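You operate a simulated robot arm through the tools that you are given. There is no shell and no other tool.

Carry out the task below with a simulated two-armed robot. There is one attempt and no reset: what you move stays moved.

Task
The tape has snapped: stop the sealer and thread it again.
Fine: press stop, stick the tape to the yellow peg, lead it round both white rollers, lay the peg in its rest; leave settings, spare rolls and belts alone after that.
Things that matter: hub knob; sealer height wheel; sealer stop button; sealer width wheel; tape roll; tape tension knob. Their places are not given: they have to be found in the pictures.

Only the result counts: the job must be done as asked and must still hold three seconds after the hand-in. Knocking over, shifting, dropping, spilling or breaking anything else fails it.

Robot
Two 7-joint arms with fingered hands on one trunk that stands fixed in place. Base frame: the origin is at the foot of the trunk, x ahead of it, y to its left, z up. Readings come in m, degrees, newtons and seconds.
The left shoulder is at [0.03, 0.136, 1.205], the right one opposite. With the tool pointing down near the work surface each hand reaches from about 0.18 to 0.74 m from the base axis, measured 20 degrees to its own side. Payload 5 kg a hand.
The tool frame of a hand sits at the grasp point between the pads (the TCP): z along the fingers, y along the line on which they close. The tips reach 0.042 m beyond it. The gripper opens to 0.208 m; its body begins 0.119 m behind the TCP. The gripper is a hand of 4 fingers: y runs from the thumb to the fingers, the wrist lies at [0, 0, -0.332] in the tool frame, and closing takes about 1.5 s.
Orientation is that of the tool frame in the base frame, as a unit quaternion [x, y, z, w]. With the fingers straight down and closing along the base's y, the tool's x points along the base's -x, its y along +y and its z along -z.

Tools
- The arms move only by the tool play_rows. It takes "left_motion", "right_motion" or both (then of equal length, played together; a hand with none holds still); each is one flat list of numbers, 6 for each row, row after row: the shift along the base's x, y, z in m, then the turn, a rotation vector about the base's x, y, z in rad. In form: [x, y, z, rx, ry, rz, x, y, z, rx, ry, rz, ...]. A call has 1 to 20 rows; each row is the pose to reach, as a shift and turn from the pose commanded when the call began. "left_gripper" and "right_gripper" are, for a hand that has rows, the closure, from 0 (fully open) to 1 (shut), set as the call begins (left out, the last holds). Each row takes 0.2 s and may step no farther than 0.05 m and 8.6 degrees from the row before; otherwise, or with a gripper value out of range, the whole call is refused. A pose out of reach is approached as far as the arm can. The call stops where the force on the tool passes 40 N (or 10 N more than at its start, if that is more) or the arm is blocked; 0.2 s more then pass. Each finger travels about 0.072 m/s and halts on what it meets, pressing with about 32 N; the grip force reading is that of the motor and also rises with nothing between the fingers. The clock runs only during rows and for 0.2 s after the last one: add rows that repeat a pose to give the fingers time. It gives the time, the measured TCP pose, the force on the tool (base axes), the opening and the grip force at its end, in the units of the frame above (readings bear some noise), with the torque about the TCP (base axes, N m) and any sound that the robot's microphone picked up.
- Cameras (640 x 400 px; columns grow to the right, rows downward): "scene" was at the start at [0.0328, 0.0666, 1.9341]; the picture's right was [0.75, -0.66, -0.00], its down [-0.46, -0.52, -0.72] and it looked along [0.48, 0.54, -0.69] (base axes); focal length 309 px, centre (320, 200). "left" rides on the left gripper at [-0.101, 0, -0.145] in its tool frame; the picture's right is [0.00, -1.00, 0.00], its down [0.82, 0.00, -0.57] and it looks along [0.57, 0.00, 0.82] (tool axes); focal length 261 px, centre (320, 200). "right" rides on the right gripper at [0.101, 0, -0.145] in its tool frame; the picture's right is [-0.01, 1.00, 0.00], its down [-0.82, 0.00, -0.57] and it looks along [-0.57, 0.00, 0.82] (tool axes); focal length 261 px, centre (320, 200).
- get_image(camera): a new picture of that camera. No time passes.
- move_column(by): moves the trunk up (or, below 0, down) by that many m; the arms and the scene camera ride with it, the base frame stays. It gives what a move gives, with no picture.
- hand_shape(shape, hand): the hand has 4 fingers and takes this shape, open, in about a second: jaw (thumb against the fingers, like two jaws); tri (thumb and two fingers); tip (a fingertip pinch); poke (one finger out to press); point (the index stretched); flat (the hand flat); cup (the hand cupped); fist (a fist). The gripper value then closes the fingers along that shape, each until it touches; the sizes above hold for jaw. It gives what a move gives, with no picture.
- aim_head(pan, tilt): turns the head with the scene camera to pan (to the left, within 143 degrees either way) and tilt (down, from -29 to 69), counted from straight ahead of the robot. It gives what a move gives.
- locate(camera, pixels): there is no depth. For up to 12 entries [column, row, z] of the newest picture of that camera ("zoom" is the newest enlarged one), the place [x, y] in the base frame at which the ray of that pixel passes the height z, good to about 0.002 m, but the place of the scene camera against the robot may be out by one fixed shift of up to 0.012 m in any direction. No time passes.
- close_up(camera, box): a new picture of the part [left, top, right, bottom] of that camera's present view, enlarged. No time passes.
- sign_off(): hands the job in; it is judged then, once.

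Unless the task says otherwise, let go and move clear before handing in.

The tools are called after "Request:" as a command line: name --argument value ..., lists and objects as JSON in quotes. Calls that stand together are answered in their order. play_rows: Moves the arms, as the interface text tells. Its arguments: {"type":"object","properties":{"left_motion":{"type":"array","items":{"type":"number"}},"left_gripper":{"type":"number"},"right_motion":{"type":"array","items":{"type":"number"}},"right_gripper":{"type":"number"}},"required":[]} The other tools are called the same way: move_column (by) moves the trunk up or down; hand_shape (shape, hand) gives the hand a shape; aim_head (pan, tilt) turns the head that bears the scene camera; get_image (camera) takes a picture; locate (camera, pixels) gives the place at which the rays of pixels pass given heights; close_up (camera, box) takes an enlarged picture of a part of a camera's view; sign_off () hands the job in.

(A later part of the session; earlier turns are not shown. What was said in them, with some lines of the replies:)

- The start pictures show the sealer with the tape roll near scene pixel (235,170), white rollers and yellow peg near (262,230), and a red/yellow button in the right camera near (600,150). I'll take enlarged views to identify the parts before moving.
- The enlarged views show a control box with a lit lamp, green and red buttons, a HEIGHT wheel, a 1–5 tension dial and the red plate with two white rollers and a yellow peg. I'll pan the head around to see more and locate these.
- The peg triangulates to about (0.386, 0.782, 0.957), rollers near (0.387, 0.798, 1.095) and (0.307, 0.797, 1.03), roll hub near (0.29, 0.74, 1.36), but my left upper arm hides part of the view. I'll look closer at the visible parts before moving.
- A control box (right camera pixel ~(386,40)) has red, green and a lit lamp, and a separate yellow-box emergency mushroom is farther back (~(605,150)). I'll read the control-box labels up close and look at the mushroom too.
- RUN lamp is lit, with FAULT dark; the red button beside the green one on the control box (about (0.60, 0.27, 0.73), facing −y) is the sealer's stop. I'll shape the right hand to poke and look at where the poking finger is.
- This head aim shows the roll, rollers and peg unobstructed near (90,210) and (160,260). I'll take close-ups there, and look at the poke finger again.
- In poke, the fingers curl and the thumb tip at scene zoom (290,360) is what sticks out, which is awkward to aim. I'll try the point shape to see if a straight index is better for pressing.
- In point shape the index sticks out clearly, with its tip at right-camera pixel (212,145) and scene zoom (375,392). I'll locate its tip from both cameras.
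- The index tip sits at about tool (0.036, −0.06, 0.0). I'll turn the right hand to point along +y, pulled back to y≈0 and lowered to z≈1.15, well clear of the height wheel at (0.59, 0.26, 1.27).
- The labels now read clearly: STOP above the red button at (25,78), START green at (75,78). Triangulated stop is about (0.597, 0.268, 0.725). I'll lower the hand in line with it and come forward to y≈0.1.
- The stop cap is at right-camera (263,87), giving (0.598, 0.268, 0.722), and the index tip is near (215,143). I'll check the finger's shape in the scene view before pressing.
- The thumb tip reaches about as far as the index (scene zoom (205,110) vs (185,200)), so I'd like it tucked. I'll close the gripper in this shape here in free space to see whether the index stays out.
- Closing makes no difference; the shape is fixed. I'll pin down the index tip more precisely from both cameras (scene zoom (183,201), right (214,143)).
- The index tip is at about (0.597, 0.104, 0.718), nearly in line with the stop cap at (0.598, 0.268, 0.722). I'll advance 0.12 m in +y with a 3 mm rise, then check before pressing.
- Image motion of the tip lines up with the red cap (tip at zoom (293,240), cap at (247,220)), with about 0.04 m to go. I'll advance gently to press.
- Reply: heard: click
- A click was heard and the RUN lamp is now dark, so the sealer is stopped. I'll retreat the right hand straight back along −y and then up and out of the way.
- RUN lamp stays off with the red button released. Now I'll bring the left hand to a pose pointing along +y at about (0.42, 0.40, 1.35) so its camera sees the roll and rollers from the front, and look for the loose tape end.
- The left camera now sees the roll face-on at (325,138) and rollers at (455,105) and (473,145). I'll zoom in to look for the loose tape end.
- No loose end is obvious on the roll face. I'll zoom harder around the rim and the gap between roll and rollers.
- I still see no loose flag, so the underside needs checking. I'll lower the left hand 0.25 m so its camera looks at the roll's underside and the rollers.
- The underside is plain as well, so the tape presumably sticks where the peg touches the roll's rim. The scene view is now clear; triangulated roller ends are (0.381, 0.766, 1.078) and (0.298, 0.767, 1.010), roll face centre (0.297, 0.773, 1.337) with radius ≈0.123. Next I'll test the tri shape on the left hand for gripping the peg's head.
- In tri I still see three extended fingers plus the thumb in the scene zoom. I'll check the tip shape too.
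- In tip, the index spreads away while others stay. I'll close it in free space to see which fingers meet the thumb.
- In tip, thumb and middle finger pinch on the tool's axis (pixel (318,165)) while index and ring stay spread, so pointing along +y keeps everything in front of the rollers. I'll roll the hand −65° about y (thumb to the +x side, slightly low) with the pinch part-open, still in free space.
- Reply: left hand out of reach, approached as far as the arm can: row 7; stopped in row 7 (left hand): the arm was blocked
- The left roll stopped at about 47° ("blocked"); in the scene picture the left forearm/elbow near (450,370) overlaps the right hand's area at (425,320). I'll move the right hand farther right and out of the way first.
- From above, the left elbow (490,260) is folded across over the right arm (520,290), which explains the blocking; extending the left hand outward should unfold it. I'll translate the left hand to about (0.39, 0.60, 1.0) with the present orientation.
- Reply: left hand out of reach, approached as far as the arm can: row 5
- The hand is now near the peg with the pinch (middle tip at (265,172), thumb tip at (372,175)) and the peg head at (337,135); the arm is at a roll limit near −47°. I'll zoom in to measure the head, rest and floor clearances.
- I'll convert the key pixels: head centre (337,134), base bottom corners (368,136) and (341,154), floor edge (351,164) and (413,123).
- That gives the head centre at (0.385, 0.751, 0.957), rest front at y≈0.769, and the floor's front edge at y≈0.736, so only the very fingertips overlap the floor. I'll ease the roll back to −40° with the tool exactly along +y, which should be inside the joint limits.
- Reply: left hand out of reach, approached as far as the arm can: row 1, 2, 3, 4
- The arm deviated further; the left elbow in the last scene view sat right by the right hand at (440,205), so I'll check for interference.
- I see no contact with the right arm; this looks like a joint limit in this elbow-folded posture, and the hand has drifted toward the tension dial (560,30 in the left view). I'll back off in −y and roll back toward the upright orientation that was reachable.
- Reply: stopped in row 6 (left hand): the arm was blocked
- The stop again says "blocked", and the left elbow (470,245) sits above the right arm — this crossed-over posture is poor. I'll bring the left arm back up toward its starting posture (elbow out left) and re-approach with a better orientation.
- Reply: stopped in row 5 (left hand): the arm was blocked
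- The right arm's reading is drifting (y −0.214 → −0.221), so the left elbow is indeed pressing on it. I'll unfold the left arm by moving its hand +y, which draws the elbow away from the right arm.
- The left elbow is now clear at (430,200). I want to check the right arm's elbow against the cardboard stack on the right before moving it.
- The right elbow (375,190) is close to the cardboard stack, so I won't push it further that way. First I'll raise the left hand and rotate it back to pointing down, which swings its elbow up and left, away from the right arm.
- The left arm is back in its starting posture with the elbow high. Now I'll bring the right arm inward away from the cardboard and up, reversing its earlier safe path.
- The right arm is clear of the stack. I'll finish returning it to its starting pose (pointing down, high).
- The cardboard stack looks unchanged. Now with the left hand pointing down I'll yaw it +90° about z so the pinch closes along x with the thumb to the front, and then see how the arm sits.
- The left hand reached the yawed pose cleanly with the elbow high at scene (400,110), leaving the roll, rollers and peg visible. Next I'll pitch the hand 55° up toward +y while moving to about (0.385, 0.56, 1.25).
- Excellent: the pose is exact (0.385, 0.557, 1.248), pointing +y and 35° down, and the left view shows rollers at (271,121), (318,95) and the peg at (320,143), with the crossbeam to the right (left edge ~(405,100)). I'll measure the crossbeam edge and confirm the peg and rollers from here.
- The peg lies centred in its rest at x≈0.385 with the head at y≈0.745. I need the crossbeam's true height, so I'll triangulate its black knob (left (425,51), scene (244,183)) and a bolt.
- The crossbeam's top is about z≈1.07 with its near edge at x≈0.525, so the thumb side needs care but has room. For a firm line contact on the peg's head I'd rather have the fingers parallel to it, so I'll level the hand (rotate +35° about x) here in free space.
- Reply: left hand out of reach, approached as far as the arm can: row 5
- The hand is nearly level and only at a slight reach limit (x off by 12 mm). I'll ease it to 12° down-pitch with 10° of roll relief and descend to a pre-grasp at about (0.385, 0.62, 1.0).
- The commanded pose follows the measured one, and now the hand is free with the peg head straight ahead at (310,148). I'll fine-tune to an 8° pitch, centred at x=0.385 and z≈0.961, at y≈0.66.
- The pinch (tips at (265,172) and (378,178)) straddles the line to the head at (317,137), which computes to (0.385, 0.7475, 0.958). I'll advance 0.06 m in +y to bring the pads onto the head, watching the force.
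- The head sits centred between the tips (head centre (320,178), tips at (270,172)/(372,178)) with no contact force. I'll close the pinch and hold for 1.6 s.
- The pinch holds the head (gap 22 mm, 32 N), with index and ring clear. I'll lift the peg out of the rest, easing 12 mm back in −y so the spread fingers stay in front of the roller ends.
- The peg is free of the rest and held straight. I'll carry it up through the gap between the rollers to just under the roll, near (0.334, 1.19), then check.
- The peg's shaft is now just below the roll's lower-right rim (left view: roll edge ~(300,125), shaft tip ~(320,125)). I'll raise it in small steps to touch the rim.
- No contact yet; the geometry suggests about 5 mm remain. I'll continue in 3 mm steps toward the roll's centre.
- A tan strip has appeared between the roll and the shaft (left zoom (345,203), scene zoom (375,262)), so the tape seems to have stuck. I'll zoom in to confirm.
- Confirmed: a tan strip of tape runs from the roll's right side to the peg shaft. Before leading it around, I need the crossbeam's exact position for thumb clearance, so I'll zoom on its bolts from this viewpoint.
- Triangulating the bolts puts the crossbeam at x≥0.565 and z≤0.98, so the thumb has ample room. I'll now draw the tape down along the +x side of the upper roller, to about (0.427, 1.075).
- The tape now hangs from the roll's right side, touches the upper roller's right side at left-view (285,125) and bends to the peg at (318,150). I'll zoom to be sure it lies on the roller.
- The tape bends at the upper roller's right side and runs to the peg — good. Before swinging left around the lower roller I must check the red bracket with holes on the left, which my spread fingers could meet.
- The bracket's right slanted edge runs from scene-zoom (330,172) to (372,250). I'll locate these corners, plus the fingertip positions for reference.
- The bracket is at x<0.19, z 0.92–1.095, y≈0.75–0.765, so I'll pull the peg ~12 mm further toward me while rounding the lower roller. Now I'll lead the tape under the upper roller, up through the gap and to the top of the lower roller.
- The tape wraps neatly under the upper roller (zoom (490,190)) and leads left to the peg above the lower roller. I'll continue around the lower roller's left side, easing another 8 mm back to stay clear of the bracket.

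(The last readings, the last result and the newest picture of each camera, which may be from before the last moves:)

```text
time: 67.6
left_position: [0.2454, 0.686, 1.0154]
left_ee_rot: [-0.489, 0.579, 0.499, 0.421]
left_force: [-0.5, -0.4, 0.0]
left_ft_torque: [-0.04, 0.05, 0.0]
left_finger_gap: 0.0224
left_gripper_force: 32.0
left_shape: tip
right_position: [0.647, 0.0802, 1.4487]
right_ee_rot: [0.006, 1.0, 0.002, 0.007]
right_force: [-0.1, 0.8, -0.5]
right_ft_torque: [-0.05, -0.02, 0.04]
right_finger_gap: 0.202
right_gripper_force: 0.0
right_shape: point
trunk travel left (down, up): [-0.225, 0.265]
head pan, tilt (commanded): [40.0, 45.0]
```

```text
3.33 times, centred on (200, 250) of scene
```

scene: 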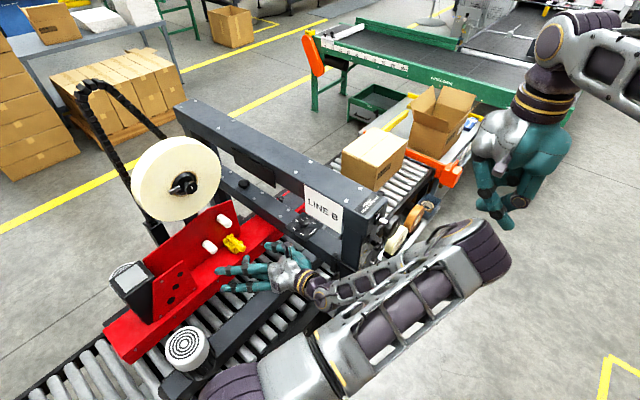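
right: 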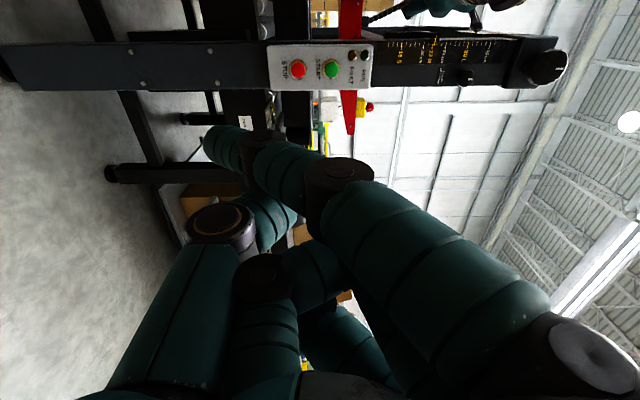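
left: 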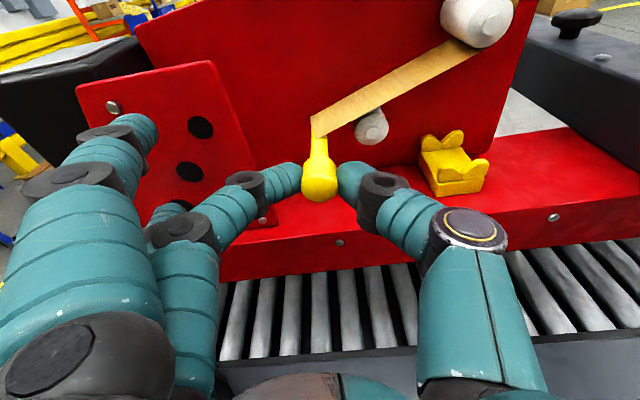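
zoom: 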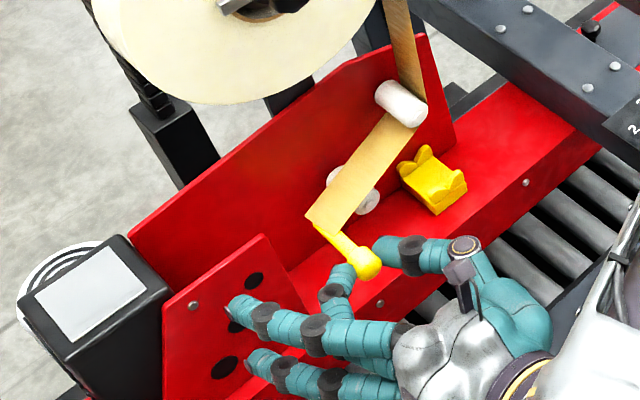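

The tape now runs from the upper roller's underside over the lower roller's upper-left to the peg (left view (475,45)→(318,130)). I'll carry it down and under the lower roller.

Request:
play_rows --left_motion '[0.001, 0, -0.015, 0, 0, 0, 0.007, 0, -0.03, 0, 0, 0, 0.018, 0, -0.043, 0, 0, 0, 0.035, 0, -0.052, 0, 0, 0, 0.052, 0, -0.054, 0, 0, 0, 0.07, 0, -0.05, 0, 0, 0]'

Request:
get_image --camera "left"

Request:
close_up --camera "left" --box '[220, 20, 440, 200]'

Request:
close_up --camera "scene" --box '[140, 180, 280, 290]'

```text
time: 69.0
left_position: [0.3183, 0.6846, 0.9649]
left_ee_rot: [-0.489, 0.579, 0.499, 0.42]
left_force: [-0.2, 0.9, -0.2]
left_ft_torque: [-0.04, -0.02, 0.02]
left_finger_gap: 0.0221
left_gripper_force: 31.9
left_shape: tip
right_position: [0.6459, 0.0799, 1.4489]
right_ee_rot: [0.005, 1.0, 0.002, 0.007]
right_force: [0.8, -0.4, 0.7]
right_ft_torque: [0.04, -0.01, -0.01]
right_finger_gap: 0.2019
right_gripper_force: 0.1
right_shape: point
trunk travel left (down, up): [-0.225, 0.265]
head pan, tilt (commanded): [40.0, 45.0]
```

```text
taken
```

left: 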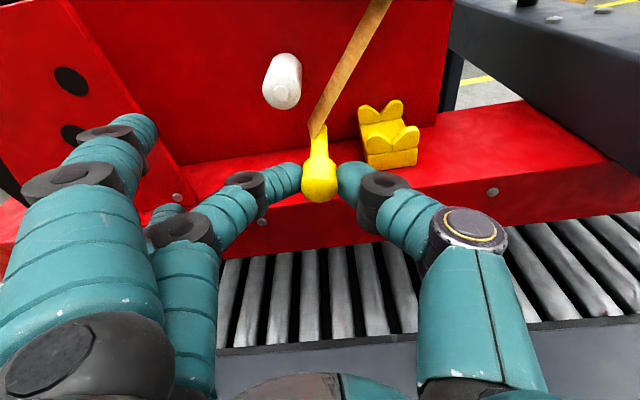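

```text
2.22 times, centred on (330, 110) of left
```

zoom: 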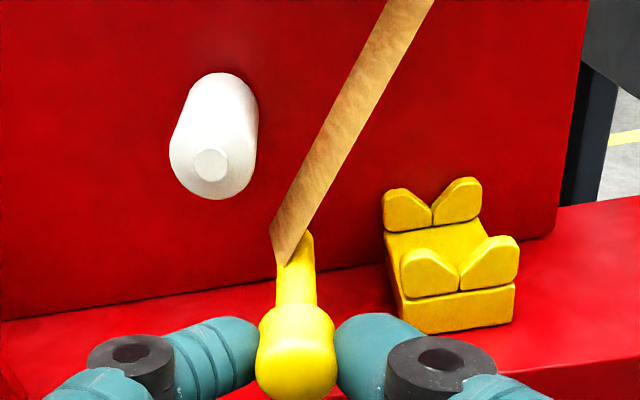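

```text
3.64 times, centred on (210, 235) of scene
```

zoom: 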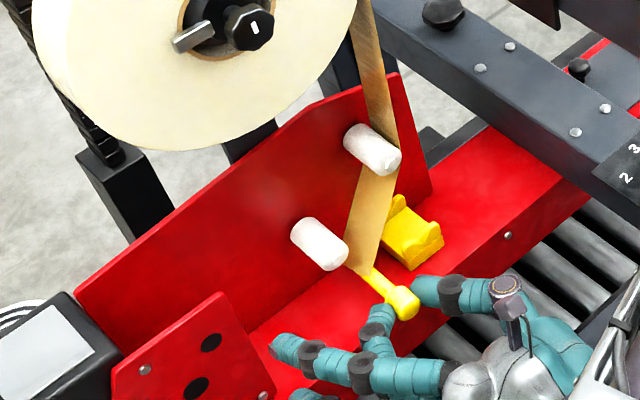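

The tape did not catch on the lower roller — in this view it runs straight from the upper roller to the peg, passing right of the lower roller; I had pulled the peg back so far (32 mm) that the tape sat off the roller's end. I'll have to repeat that loop with the peg deeper, so I need the bracket's exact depth.

Request:
close_up --camera "left" --box '[40, 60, 290, 260]'

Request:
close_up --camera "scene" --box '[130, 240, 250, 330]'

```text
2.00 times, centred on (165, 160) of left
```

zoom: 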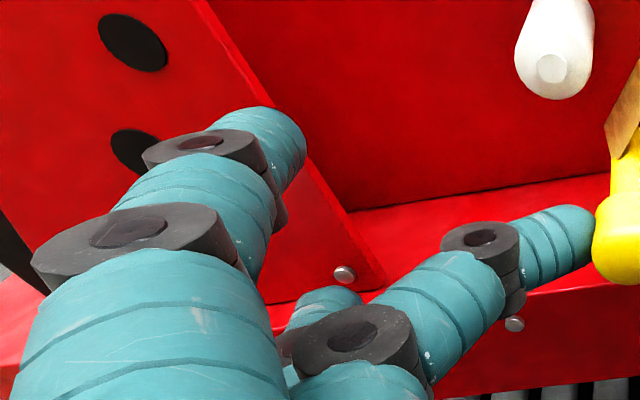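

```text
4.44 times, centred on (190, 285) of scene
```

zoom: 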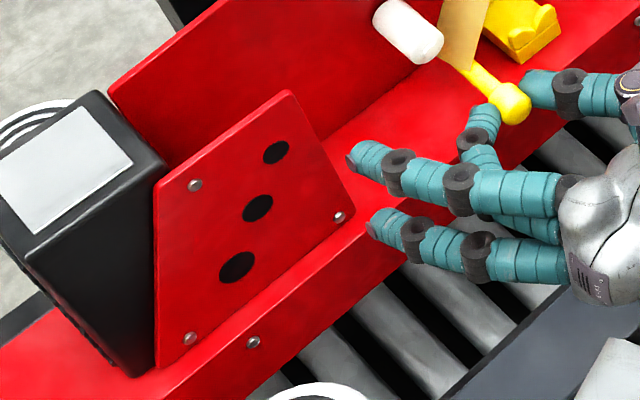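

I'll measure fingertip depth against the bracket in the same scene picture (index tip (197,276), ring tip (200,291), bracket foot (198,288)).

Request:
locate --camera "scene" --pixels '[[197.9, 288.4, 0.918], [154, 323, 0.918], [197.2, 276, 1.015], [202.5, 292.5, 0.945], [183, 260.3, 1.09], [232, 249, 0.96], [174.9, 317, 0.9]]'

Request:
close_up --camera "scene" --box '[190, 200, 260, 260]'

```text
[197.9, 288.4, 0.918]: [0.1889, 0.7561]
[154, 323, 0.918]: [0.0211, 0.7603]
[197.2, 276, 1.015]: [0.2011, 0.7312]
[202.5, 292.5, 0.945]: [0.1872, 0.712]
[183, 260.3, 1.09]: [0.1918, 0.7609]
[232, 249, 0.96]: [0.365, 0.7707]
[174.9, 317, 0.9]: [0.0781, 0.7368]
```

```text
6.67 times, centred on (225, 230) of scene
```

zoom: 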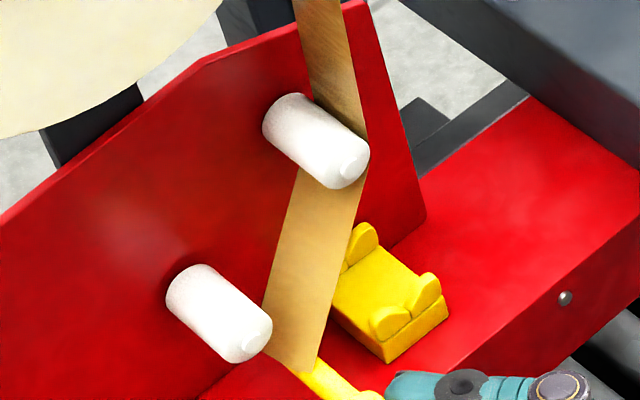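

In the same picture the bracket's face is at y≈0.757 and my index tip at 0.731 with TCP y=0.685, so I can go to TCP y≈0.704 and still clear it by ~6 mm. I'll bring the peg back up through the gap right of the lower roller to above it, then push in to y=0.704.

Request:
play_rows --left_motion '[0.02, 0, 0.015, 0, 0, 0, 0.027, 0, 0.04, 0, 0, 0, 0.024, 0, 0.065, 0, 0, 0, 0.012, 0, 0.088, 0, 0, 0, -0.01, 0.008, 0.103, 0, 0, 0, -0.016, 0.0194, 0.104, 0, 0, 0, -0.016, 0.0194, 0.104, 0, 0, 0]'

Request:
close_up --camera "left" --box '[220, 40, 440, 200]'

Request:
close_up --camera "scene" --box '[150, 180, 290, 290]'

```text
time: 70.6
left_position: [0.3, 0.7057, 1.0676]
left_ee_rot: [-0.488, 0.58, 0.498, 0.421]
left_force: [0.4, -1.4, -0.4]
left_ft_torque: [-0.06, 0.01, -0.05]
left_finger_gap: 0.022
left_gripper_force: 31.9
left_shape: tip
right_position: [0.6466, 0.0789, 1.4493]
right_ee_rot: [0.005, 1.0, 0.003, 0.006]
right_force: [-0.2, -0.6, 0.1]
right_ft_torque: [0.0, -0.01, -0.04]
right_finger_gap: 0.2018
right_gripper_force: 0.0
right_shape: point
trunk travel left (down, up): [-0.225, 0.265]
head pan, tilt (commanded): [40.0, 45.0]
```

```text
2.50 times, centred on (330, 120) of left
```

zoom: 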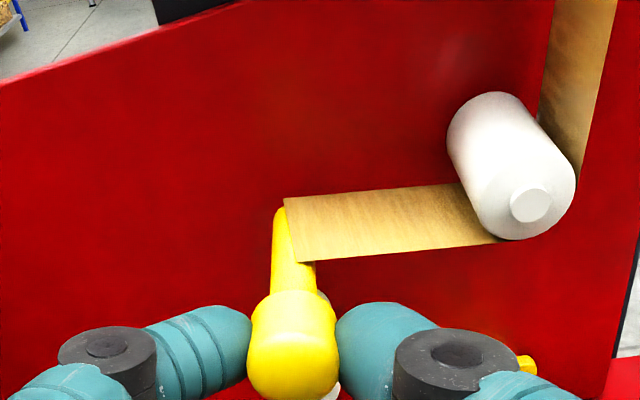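

```text
3.64 times, centred on (220, 235) of scene
```

zoom: 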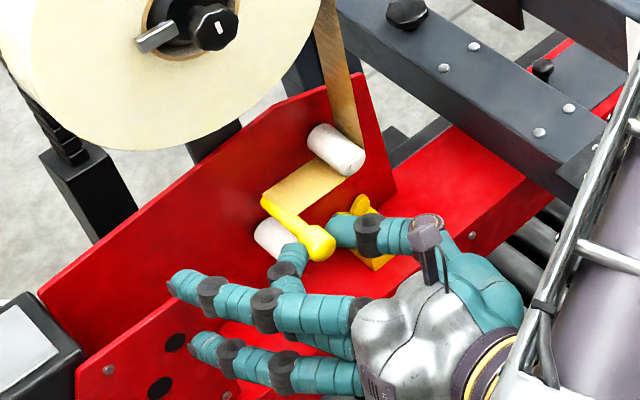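

The tape again leads off the upper roller's underside to the peg above the lower roller, now at y=0.706. I'll go around the lower roller's left side more tightly and check halfway.

Request:
play_rows --left_motion '[-0.011, -0.001, -0.002, 0, 0, 0, -0.022, -0.001, -0.008, 0, 0, 0, -0.032, -0.001, -0.016, 0, 0, 0, -0.04, -0.001, -0.026, 0, 0, 0, -0.046, -0.001, -0.04, 0, 0, 0, -0.048, -0.001, -0.055, 0, 0, 0]'

Request:
close_up --camera "left" --box '[240, 20, 500, 200]'

Request:
close_up --camera "scene" --box '[140, 190, 280, 300]'

```text
time: 72.0
left_position: [0.2519, 0.7024, 1.0165]
left_ee_rot: [-0.489, 0.579, 0.5, 0.42]
left_force: [0.3, 0.3, -1.4]
left_ft_torque: [-0.03, 0.0, 0.02]
left_finger_gap: 0.0219
left_gripper_force: 32.0
left_shape: tip
right_position: [0.6464, 0.0799, 1.4486]
right_ee_rot: [0.004, 1.0, 0.003, 0.007]
right_force: [-0.1, -0.1, -0.3]
right_ft_torque: [-0.04, 0.01, -0.01]
right_finger_gap: 0.2017
right_gripper_force: 0.1
right_shape: point
trunk travel left (down, up): [-0.225, 0.265]
head pan, tilt (commanded): [40.0, 45.0]
```

```text
2.22 times, centred on (370, 110) of left
```

zoom: 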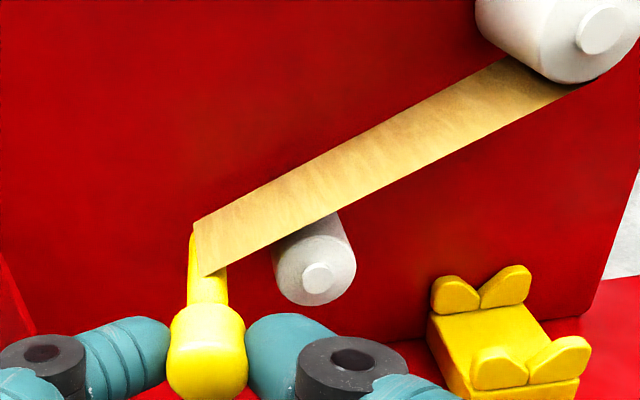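

```text
3.64 times, centred on (210, 245) of scene
```

zoom: 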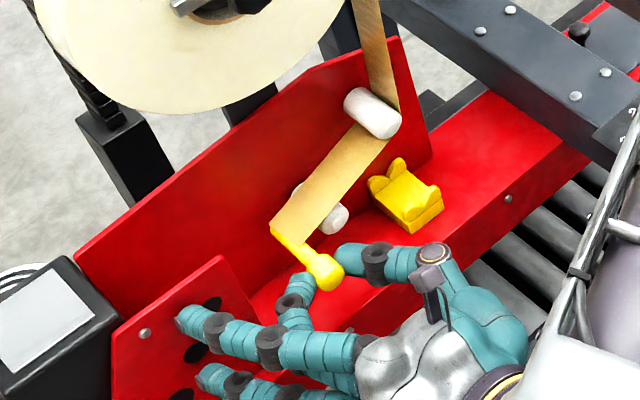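

The tape is just above the lower roller's top (zoom (330,215)), not yet bearing on it. I'll continue down a little and check whether it catches.

Request:
play_rows --left_motion '[0, 0.001, -0.01, 0, 0, 0, 0.001, 0.002, -0.02, 0, 0, 0, 0.004, 0.002, -0.03, 0, 0, 0]'

Request:
close_up --camera "left" --box '[240, 20, 500, 200]'

Request:
close_up --camera "scene" --box '[140, 190, 280, 300]'

```text
time: 72.8
left_position: [0.2567, 0.7054, 0.9854]
left_ee_rot: [-0.488, 0.58, 0.498, 0.421]
left_force: [-0.1, -0.5, -0.9]
left_ft_torque: [-0.05, 0.01, -0.02]
left_finger_gap: 0.0219
left_gripper_force: 31.3
left_shape: tip
right_position: [0.6464, 0.0807, 1.4484]
right_ee_rot: [0.005, 1.0, 0.002, 0.007]
right_force: [-0.3, -0.3, 0.2]
right_ft_torque: [-0.06, 0.0, -0.01]
right_finger_gap: 0.2018
right_gripper_force: 0.0
right_shape: point
trunk travel left (down, up): [-0.225, 0.265]
head pan, tilt (commanded): [40.0, 45.0]
```

```text
2.22 times, centred on (370, 110) of left
```

zoom: 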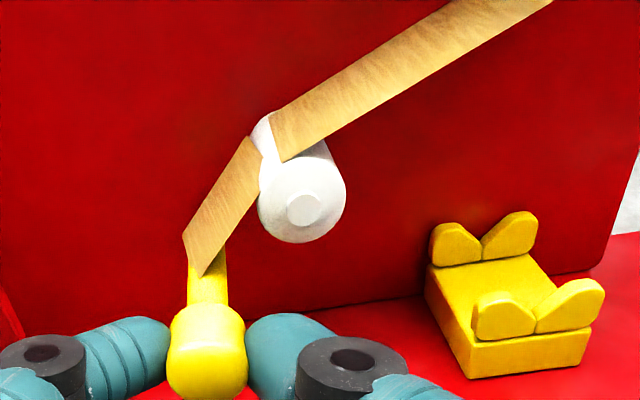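

```text
3.64 times, centred on (210, 245) of scene
```

zoom: 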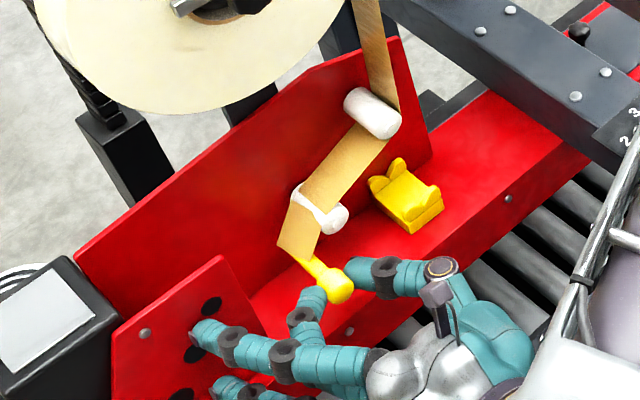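

The tape now wraps over the lower roller's top-left and down to the peg (zoom (255,160)) — it has caught. I'll carry on beneath the roller and across toward the rest, rising above its lugs.

Request:
play_rows --left_motion '[0.004, 0, -0.007, 0, 0, 0, 0.012, 0, -0.014, 0, 0, 0, 0.023, 0, -0.019, 0, 0, 0, 0.036, 0, -0.021, 0, 0, 0, 0.048, 0, -0.02, 0, 0, 0, 0.06, 0, -0.016, 0, 0, 0]'

Request:
close_up --camera "left" --box '[220, 20, 480, 200]'

Request:
close_up --camera "scene" --box '[140, 190, 280, 300]'

```text
time: 74.2
left_position: [0.3151, 0.7055, 0.9693]
left_ee_rot: [-0.489, 0.578, 0.5, 0.421]
left_force: [-0.6, 0.1, -1.3]
left_ft_torque: [-0.03, 0.01, 0.02]
left_finger_gap: 0.0222
left_gripper_force: 32.0
left_shape: tip
right_position: [0.6459, 0.0799, 1.4497]
right_ee_rot: [0.006, 1.0, 0.003, 0.006]
right_force: [0.0, 0.5, -0.7]
right_ft_torque: [-0.03, 0.02, -0.01]
right_finger_gap: 0.2019
right_gripper_force: 0.0
right_shape: point
trunk travel left (down, up): [-0.225, 0.265]
head pan, tilt (commanded): [40.0, 45.0]
```

```text
2.22 times, centred on (350, 110) of left
```

zoom: 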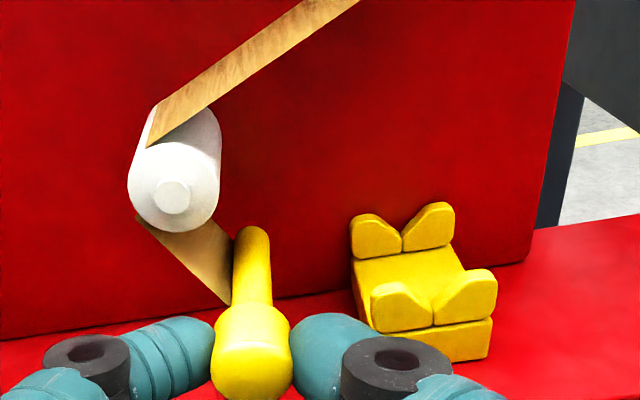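

```text
3.64 times, centred on (210, 245) of scene
```

zoom: 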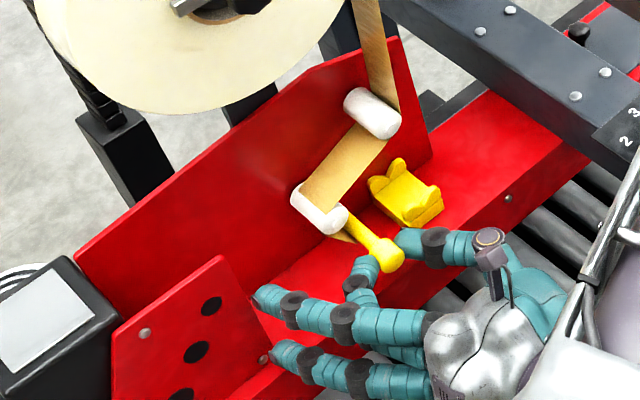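

The S-wrap is complete: over the upper roller's right/underside, round the lower roller's left, and out beneath it to the peg. Now I'll bring the peg up and over to above the rest at x≈0.385.

Request:
play_rows --left_motion '[0.015, 0, 0.011, 0, 0, 0, 0.03, 0, 0.024, 0, 0, 0, 0.045, 0, 0.032, 0, 0, 0, 0.06, 0, 0.035, 0, 0, 0, 0.07, 0.004, 0.035, 0, 0, 0, 0.07, 0.0125, 0.035, 0, 0, 0, 0.07, 0.0125, 0.035, 0, 0, 0]'

Request:
close_up --camera "left" --box '[200, 20, 440, 200]'

Request:
close_up --camera "scene" --box '[170, 190, 280, 280]'

```text
time: 75.8
left_position: [0.3862, 0.7183, 1.0028]
left_ee_rot: [-0.489, 0.579, 0.499, 0.42]
left_force: [-0.1, -0.3, -0.7]
left_ft_torque: [-0.04, 0.01, 0.01]
left_finger_gap: 0.0222
left_gripper_force: 32.0
left_shape: tip
right_position: [0.6458, 0.0794, 1.4503]
right_ee_rot: [0.005, 1.0, 0.003, 0.007]
right_force: [-0.1, 0.9, 0.3]
right_ft_torque: [-0.02, 0.01, 0.01]
right_finger_gap: 0.2018
right_gripper_force: 0.0
right_shape: point
trunk travel left (down, up): [-0.225, 0.265]
head pan, tilt (commanded): [40.0, 45.0]
```

```text
2.22 times, centred on (320, 110) of left
```

zoom: 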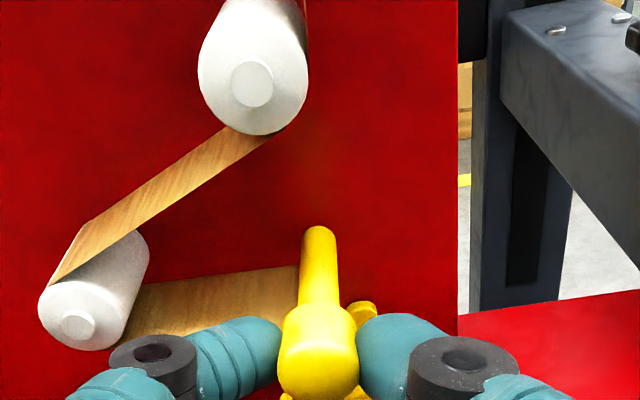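

```text
4.44 times, centred on (225, 235) of scene
```

zoom: 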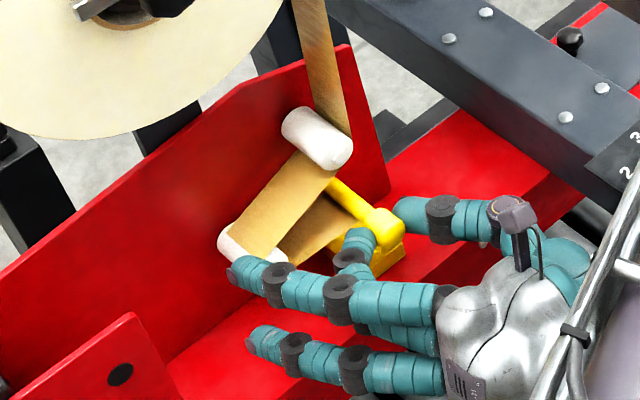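

The peg hangs right above the rest with the tape correctly wrapped on both rollers. I'll lower it back to the exact pose it was picked from (0.385, 0.718, 0.963), gently.

Request:
play_rows --left_motion '[-0.001, -0.005, -0.012, 0, 0, 0, -0.001, -0.005, -0.022, 0, 0, 0, -0.001, -0.004, -0.03, 0, 0, 0, -0.001, -0.002, -0.035, 0, 0, 0, -0.001, -0.0005, -0.038, 0, 0, 0, -0.001, -0.0004, -0.0395, 0, 0, 0]'

Request:
close_up --camera "left" --box '[180, 60, 420, 220]'

Request:
close_up --camera "scene" --box '[180, 200, 270, 270]'

```text
time: 77.2
left_position: [0.386, 0.7171, 0.9651]
left_ee_rot: [-0.488, 0.579, 0.499, 0.421]
left_force: [-0.6, -0.6, -0.2]
left_ft_torque: [0.03, 0.01, 0.04]
left_finger_gap: 0.0223
left_gripper_force: 32.0
left_shape: tip
right_position: [0.6463, 0.0795, 1.4492]
right_ee_rot: [0.005, 1.0, 0.003, 0.008]
right_force: [0.2, 0.3, 0.1]
right_ft_torque: [-0.01, 0.03, -0.01]
right_finger_gap: 0.2019
right_gripper_force: 0.0
right_shape: point
trunk travel left (down, up): [-0.225, 0.265]
head pan, tilt (commanded): [40.0, 45.0]
```

```text
2.50 times, centred on (300, 140) of left
```

zoom: 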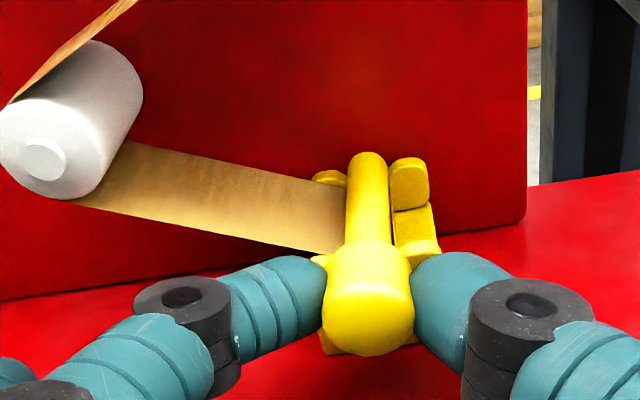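

```text
5.71 times, centred on (225, 235) of scene
```

zoom: 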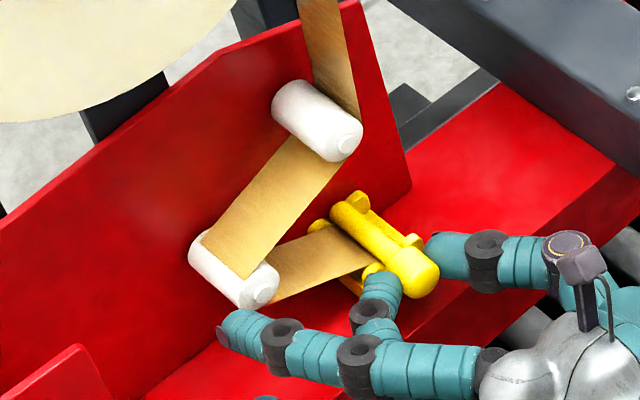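

The peg is down among the lugs, about 2 mm above its original height. I'll lower it a final 2–3 mm and watch for seating force.

Request:
play_rows --left_motion '[-0.001, 0.001, -0.001, 0, 0, 0, -0.001, 0.001, -0.002, 0, 0, 0, -0.001, 0.001, -0.0025, 0, 0, 0]'

Request:
close_up --camera "left" --box '[220, 80, 420, 205]'

Request:
close_up --camera "scene" --box '[200, 215, 260, 260]'

```text
time: 78.0
left_position: [0.3846, 0.718, 0.9626]
left_ee_rot: [-0.488, 0.579, 0.499, 0.421]
left_force: [2.4, -0.5, 5.9]
left_ft_torque: [0.3, 0.08, -0.16]
left_finger_gap: 0.022
left_gripper_force: 32.2
left_shape: tip
right_position: [0.6462, 0.0783, 1.4507]
right_ee_rot: [0.005, 1.0, 0.002, 0.007]
right_force: [-0.9, -0.3, 0.2]
right_ft_torque: [-0.03, -0.03, -0.02]
right_finger_gap: 0.2018
right_gripper_force: 0.1
right_shape: point
trunk travel left (down, up): [-0.225, 0.265]
head pan, tilt (commanded): [40.0, 45.0]
```

```text
3.20 times, centred on (320, 142) of left
```

zoom: 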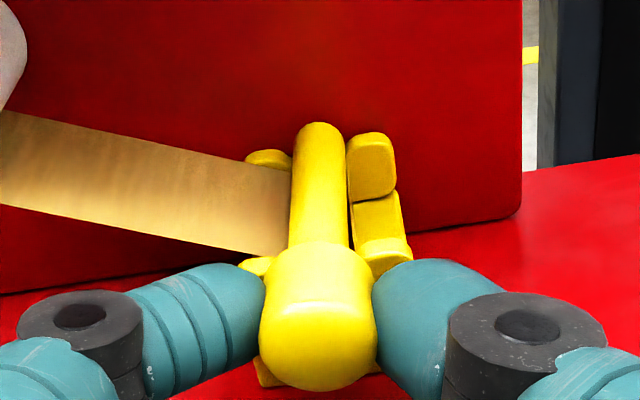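

```text
8.89 times, centred on (230, 238) of scene
```

zoom: 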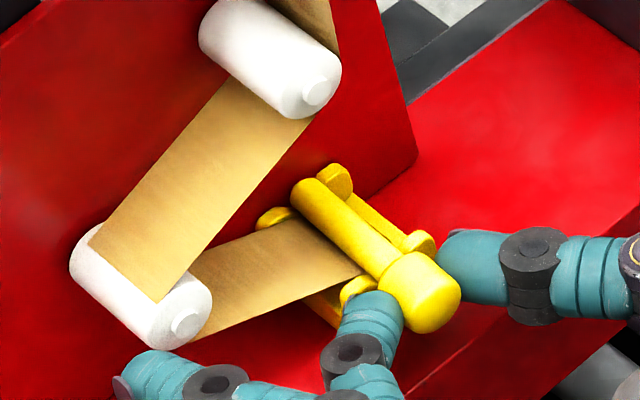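

A 6 N upward reaction shows the peg is seated in its rest, with the tape leading from the lower roller to the shaft. I'll open the pinch to its earlier gap and check that the peg stays.

Request:
play_rows --left_motion '[0, 0, 0, 0, 0, 0, 0, 0, 0, 0, 0, 0, 0, 0, 0, 0, 0, 0, 0, 0, 0, 0, 0, 0, 0, 0, 0, 0, 0, 0]' --left_gripper 0.68

Request:
close_up --camera "left" --box '[220, 80, 420, 205]'

Request:
close_up --camera "scene" --box '[190, 205, 270, 265]'

```text
time: 79.2
left_position: [0.3854, 0.7183, 0.9624]
left_ee_rot: [-0.488, 0.58, 0.499, 0.421]
left_force: [-1.2, -1.0, 0.3]
left_ft_torque: [-0.02, -0.03, 0.01]
left_finger_gap: 0.0657
left_gripper_force: 0.1
left_shape: tip
right_position: [0.6465, 0.081, 1.4489]
right_ee_rot: [0.006, 1.0, 0.003, 0.007]
right_force: [-0.5, -0.3, -0.1]
right_ft_torque: [-0.02, -0.06, 0.0]
right_finger_gap: 0.2018
right_gripper_force: 0.1
right_shape: point
trunk travel left (down, up): [-0.225, 0.265]
head pan, tilt (commanded): [40.0, 45.0]
```

```text
3.20 times, centred on (320, 142) of left
```

zoom: 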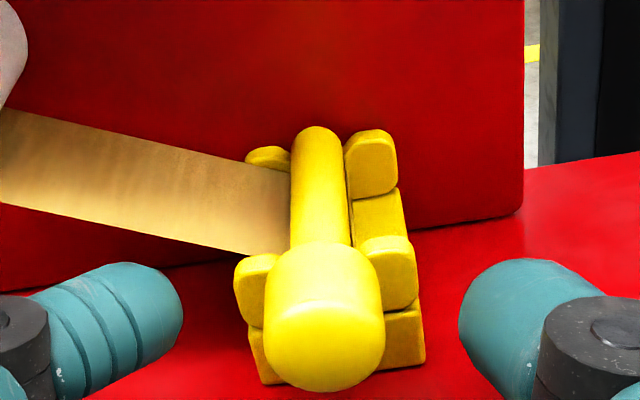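

```text
6.67 times, centred on (230, 235) of scene
```

zoom: 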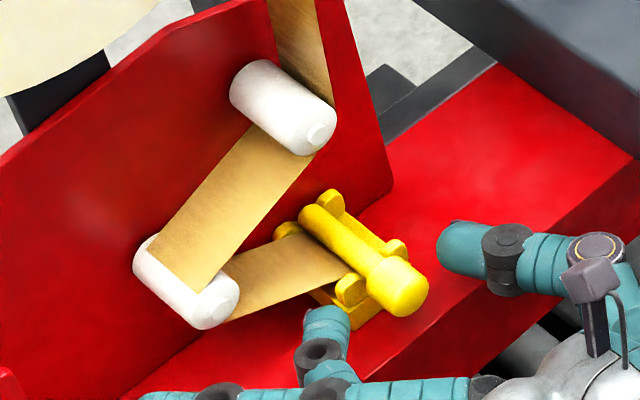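

The peg stays in its rest (head at zoom (322,315), lugs either side) with the tape wrapped round both rollers. I'll retreat straight back along −y.

Request:
play_rows --left_motion '[0, -0.015, 0, 0, 0, 0, 0, -0.03, 0, 0, 0, 0, 0, -0.05, 0, 0, 0, 0, 0, -0.075, 0.005, 0, 0, 0, 0, -0.1, 0.02, 0, 0, 0, 0, -0.12, 0.05, 0, 0, 0]'

Request:
get_image --camera "left"

Request:
close_up --camera "scene" --box '[130, 130, 290, 270]'

```text
time: 80.6
left_position: [0.3834, 0.5979, 1.0138]
left_ee_rot: [-0.489, 0.578, 0.5, 0.421]
left_force: [0.6, -1.4, 0.8]
left_ft_torque: [-0.02, -0.01, -0.04]
left_finger_gap: 0.0663
left_gripper_force: 0.1
left_shape: tip
right_position: [0.6462, 0.079, 1.4491]
right_ee_rot: [0.006, 1.0, 0.004, 0.009]
right_force: [0.2, -1.5, -0.1]
right_ft_torque: [0.07, -0.03, 0.02]
right_finger_gap: 0.2018
right_gripper_force: 0.1
right_shape: point
trunk travel left (down, up): [-0.225, 0.265]
head pan, tilt (commanded): [40.0, 45.0]
```

```text
taken
```

left: 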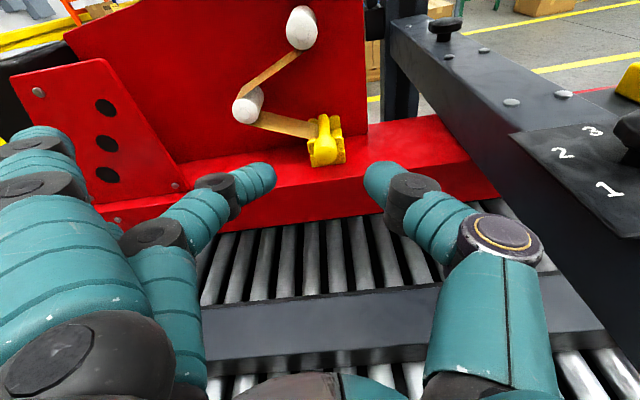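

```text
2.86 times, centred on (210, 200) of scene
```

zoom: 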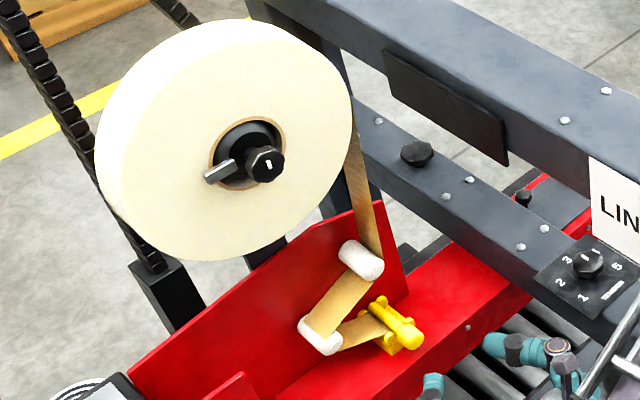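

The threading matches: roll → upper roller → lower roller → peg in its rest, and the hand is clear. I'll verify the stop panel, the settings and the surroundings before handing in.

Request:
aim_head --pan 25 --tilt 45

Request:
get_image --camera "scene"

Request:
close_up --camera "scene" --box '[290, 200, 390, 340]'

Request:
close_up --camera "left" --box '[220, 0, 420, 180]'

```text
time: 81.3
left_position: [0.3846, 0.5989, 1.0126]
left_ee_rot: [-0.489, 0.579, 0.499, 0.421]
left_force: [-0.3, -0.3, -0.2]
left_ft_torque: [0.05, 0.02, 0.01]
left_finger_gap: 0.0662
left_gripper_force: 0.0
left_shape: tip
right_position: [0.6462, 0.0795, 1.4486]
right_ee_rot: [0.005, 1.0, 0.002, 0.007]
right_force: [0.8, 0.2, -1.0]
right_ft_torque: [0.03, 0.0, 0.01]
right_finger_gap: 0.2016
right_gripper_force: 0.1
right_shape: point
trunk travel left (down, up): [-0.225, 0.265]
head pan, tilt (commanded): [25.0, 45.0]
```

```text
taken
```

scene: 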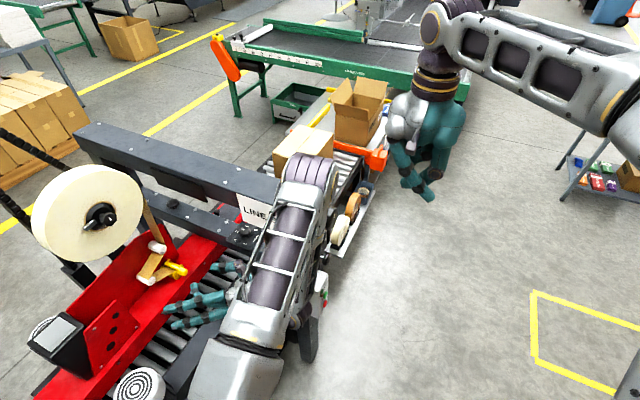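

```text
2.86 times, centred on (340, 270) of scene
```

zoom: 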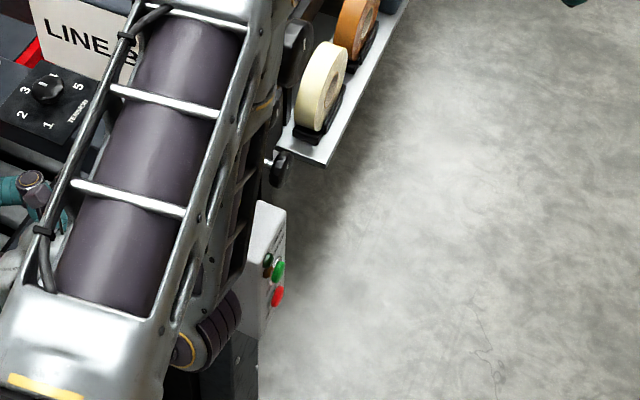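

```text
2.22 times, centred on (320, 90) of left
```

zoom: 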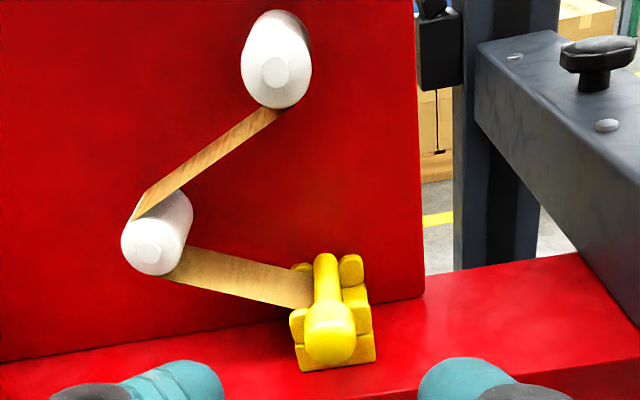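

Peg and tape look right and the RUN lamp is dark. The left elbow appears near the height wheel in this view, so I'll check the wheel from the right-hand camera.

Request:
get_image --camera "right"

Request:
close_up --camera "right" --box '[360, 0, 640, 175]'

```text
taken
```

right: 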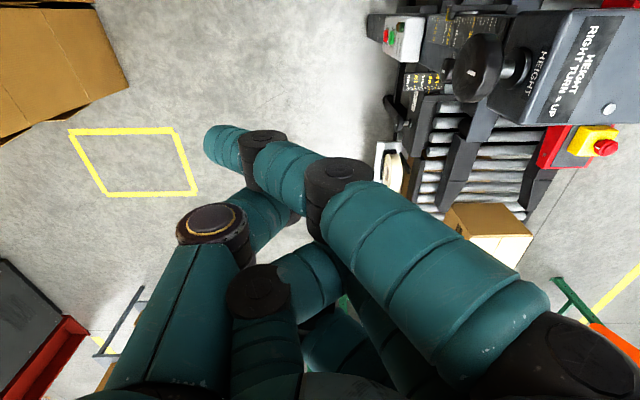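

```text
2.29 times, centred on (500, 88) of right
```

zoom: 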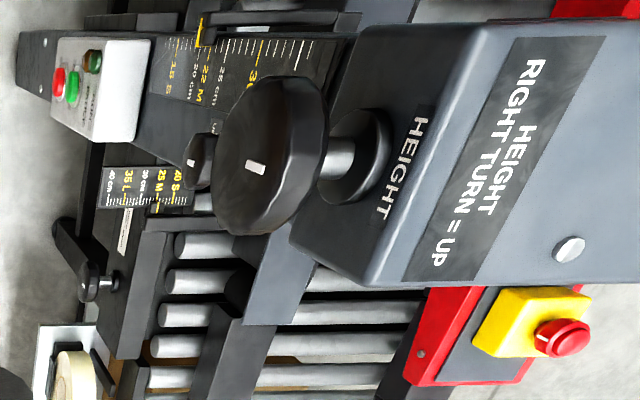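

The height wheel, width scale and tension dial are as before, the RUN lamp is dark, and the peg with the tape rests threaded round both rollers, with both hands clear. I'll hand the job in.

Request:
sign_off

```text
The job is handed in.
```

The sealer is stopped and rethreaded, and I've handed the job in.

- **Stop:** I pressed the red STOP button on the control box. It clicked, and the RUN lamp went out and stayed out.
- **Tape:** It stuck to the yellow peg when I touched the peg to the underside of the roll. On the first try it slipped off the lower roller because I had the peg pulled too far back. I brought the peg back up and led it round again, and the tape caught.
- **Path now:** From the roll, the tape runs down the right side and under the upper roller, then round the left side of the lower roller. From there it goes to the peg.
- **Peg:** It's back in its yellow rest, let go, and it stayed put after I moved the hand away.

In the last pictures the height wheel, the width scale and the tension dial looked unchanged. I didn't touch the spare rolls or belts.

While I was repositioning, the left elbow pressed lightly on the right arm, and the right elbow came close to the cardboard stack. The stack looked the same afterwards.
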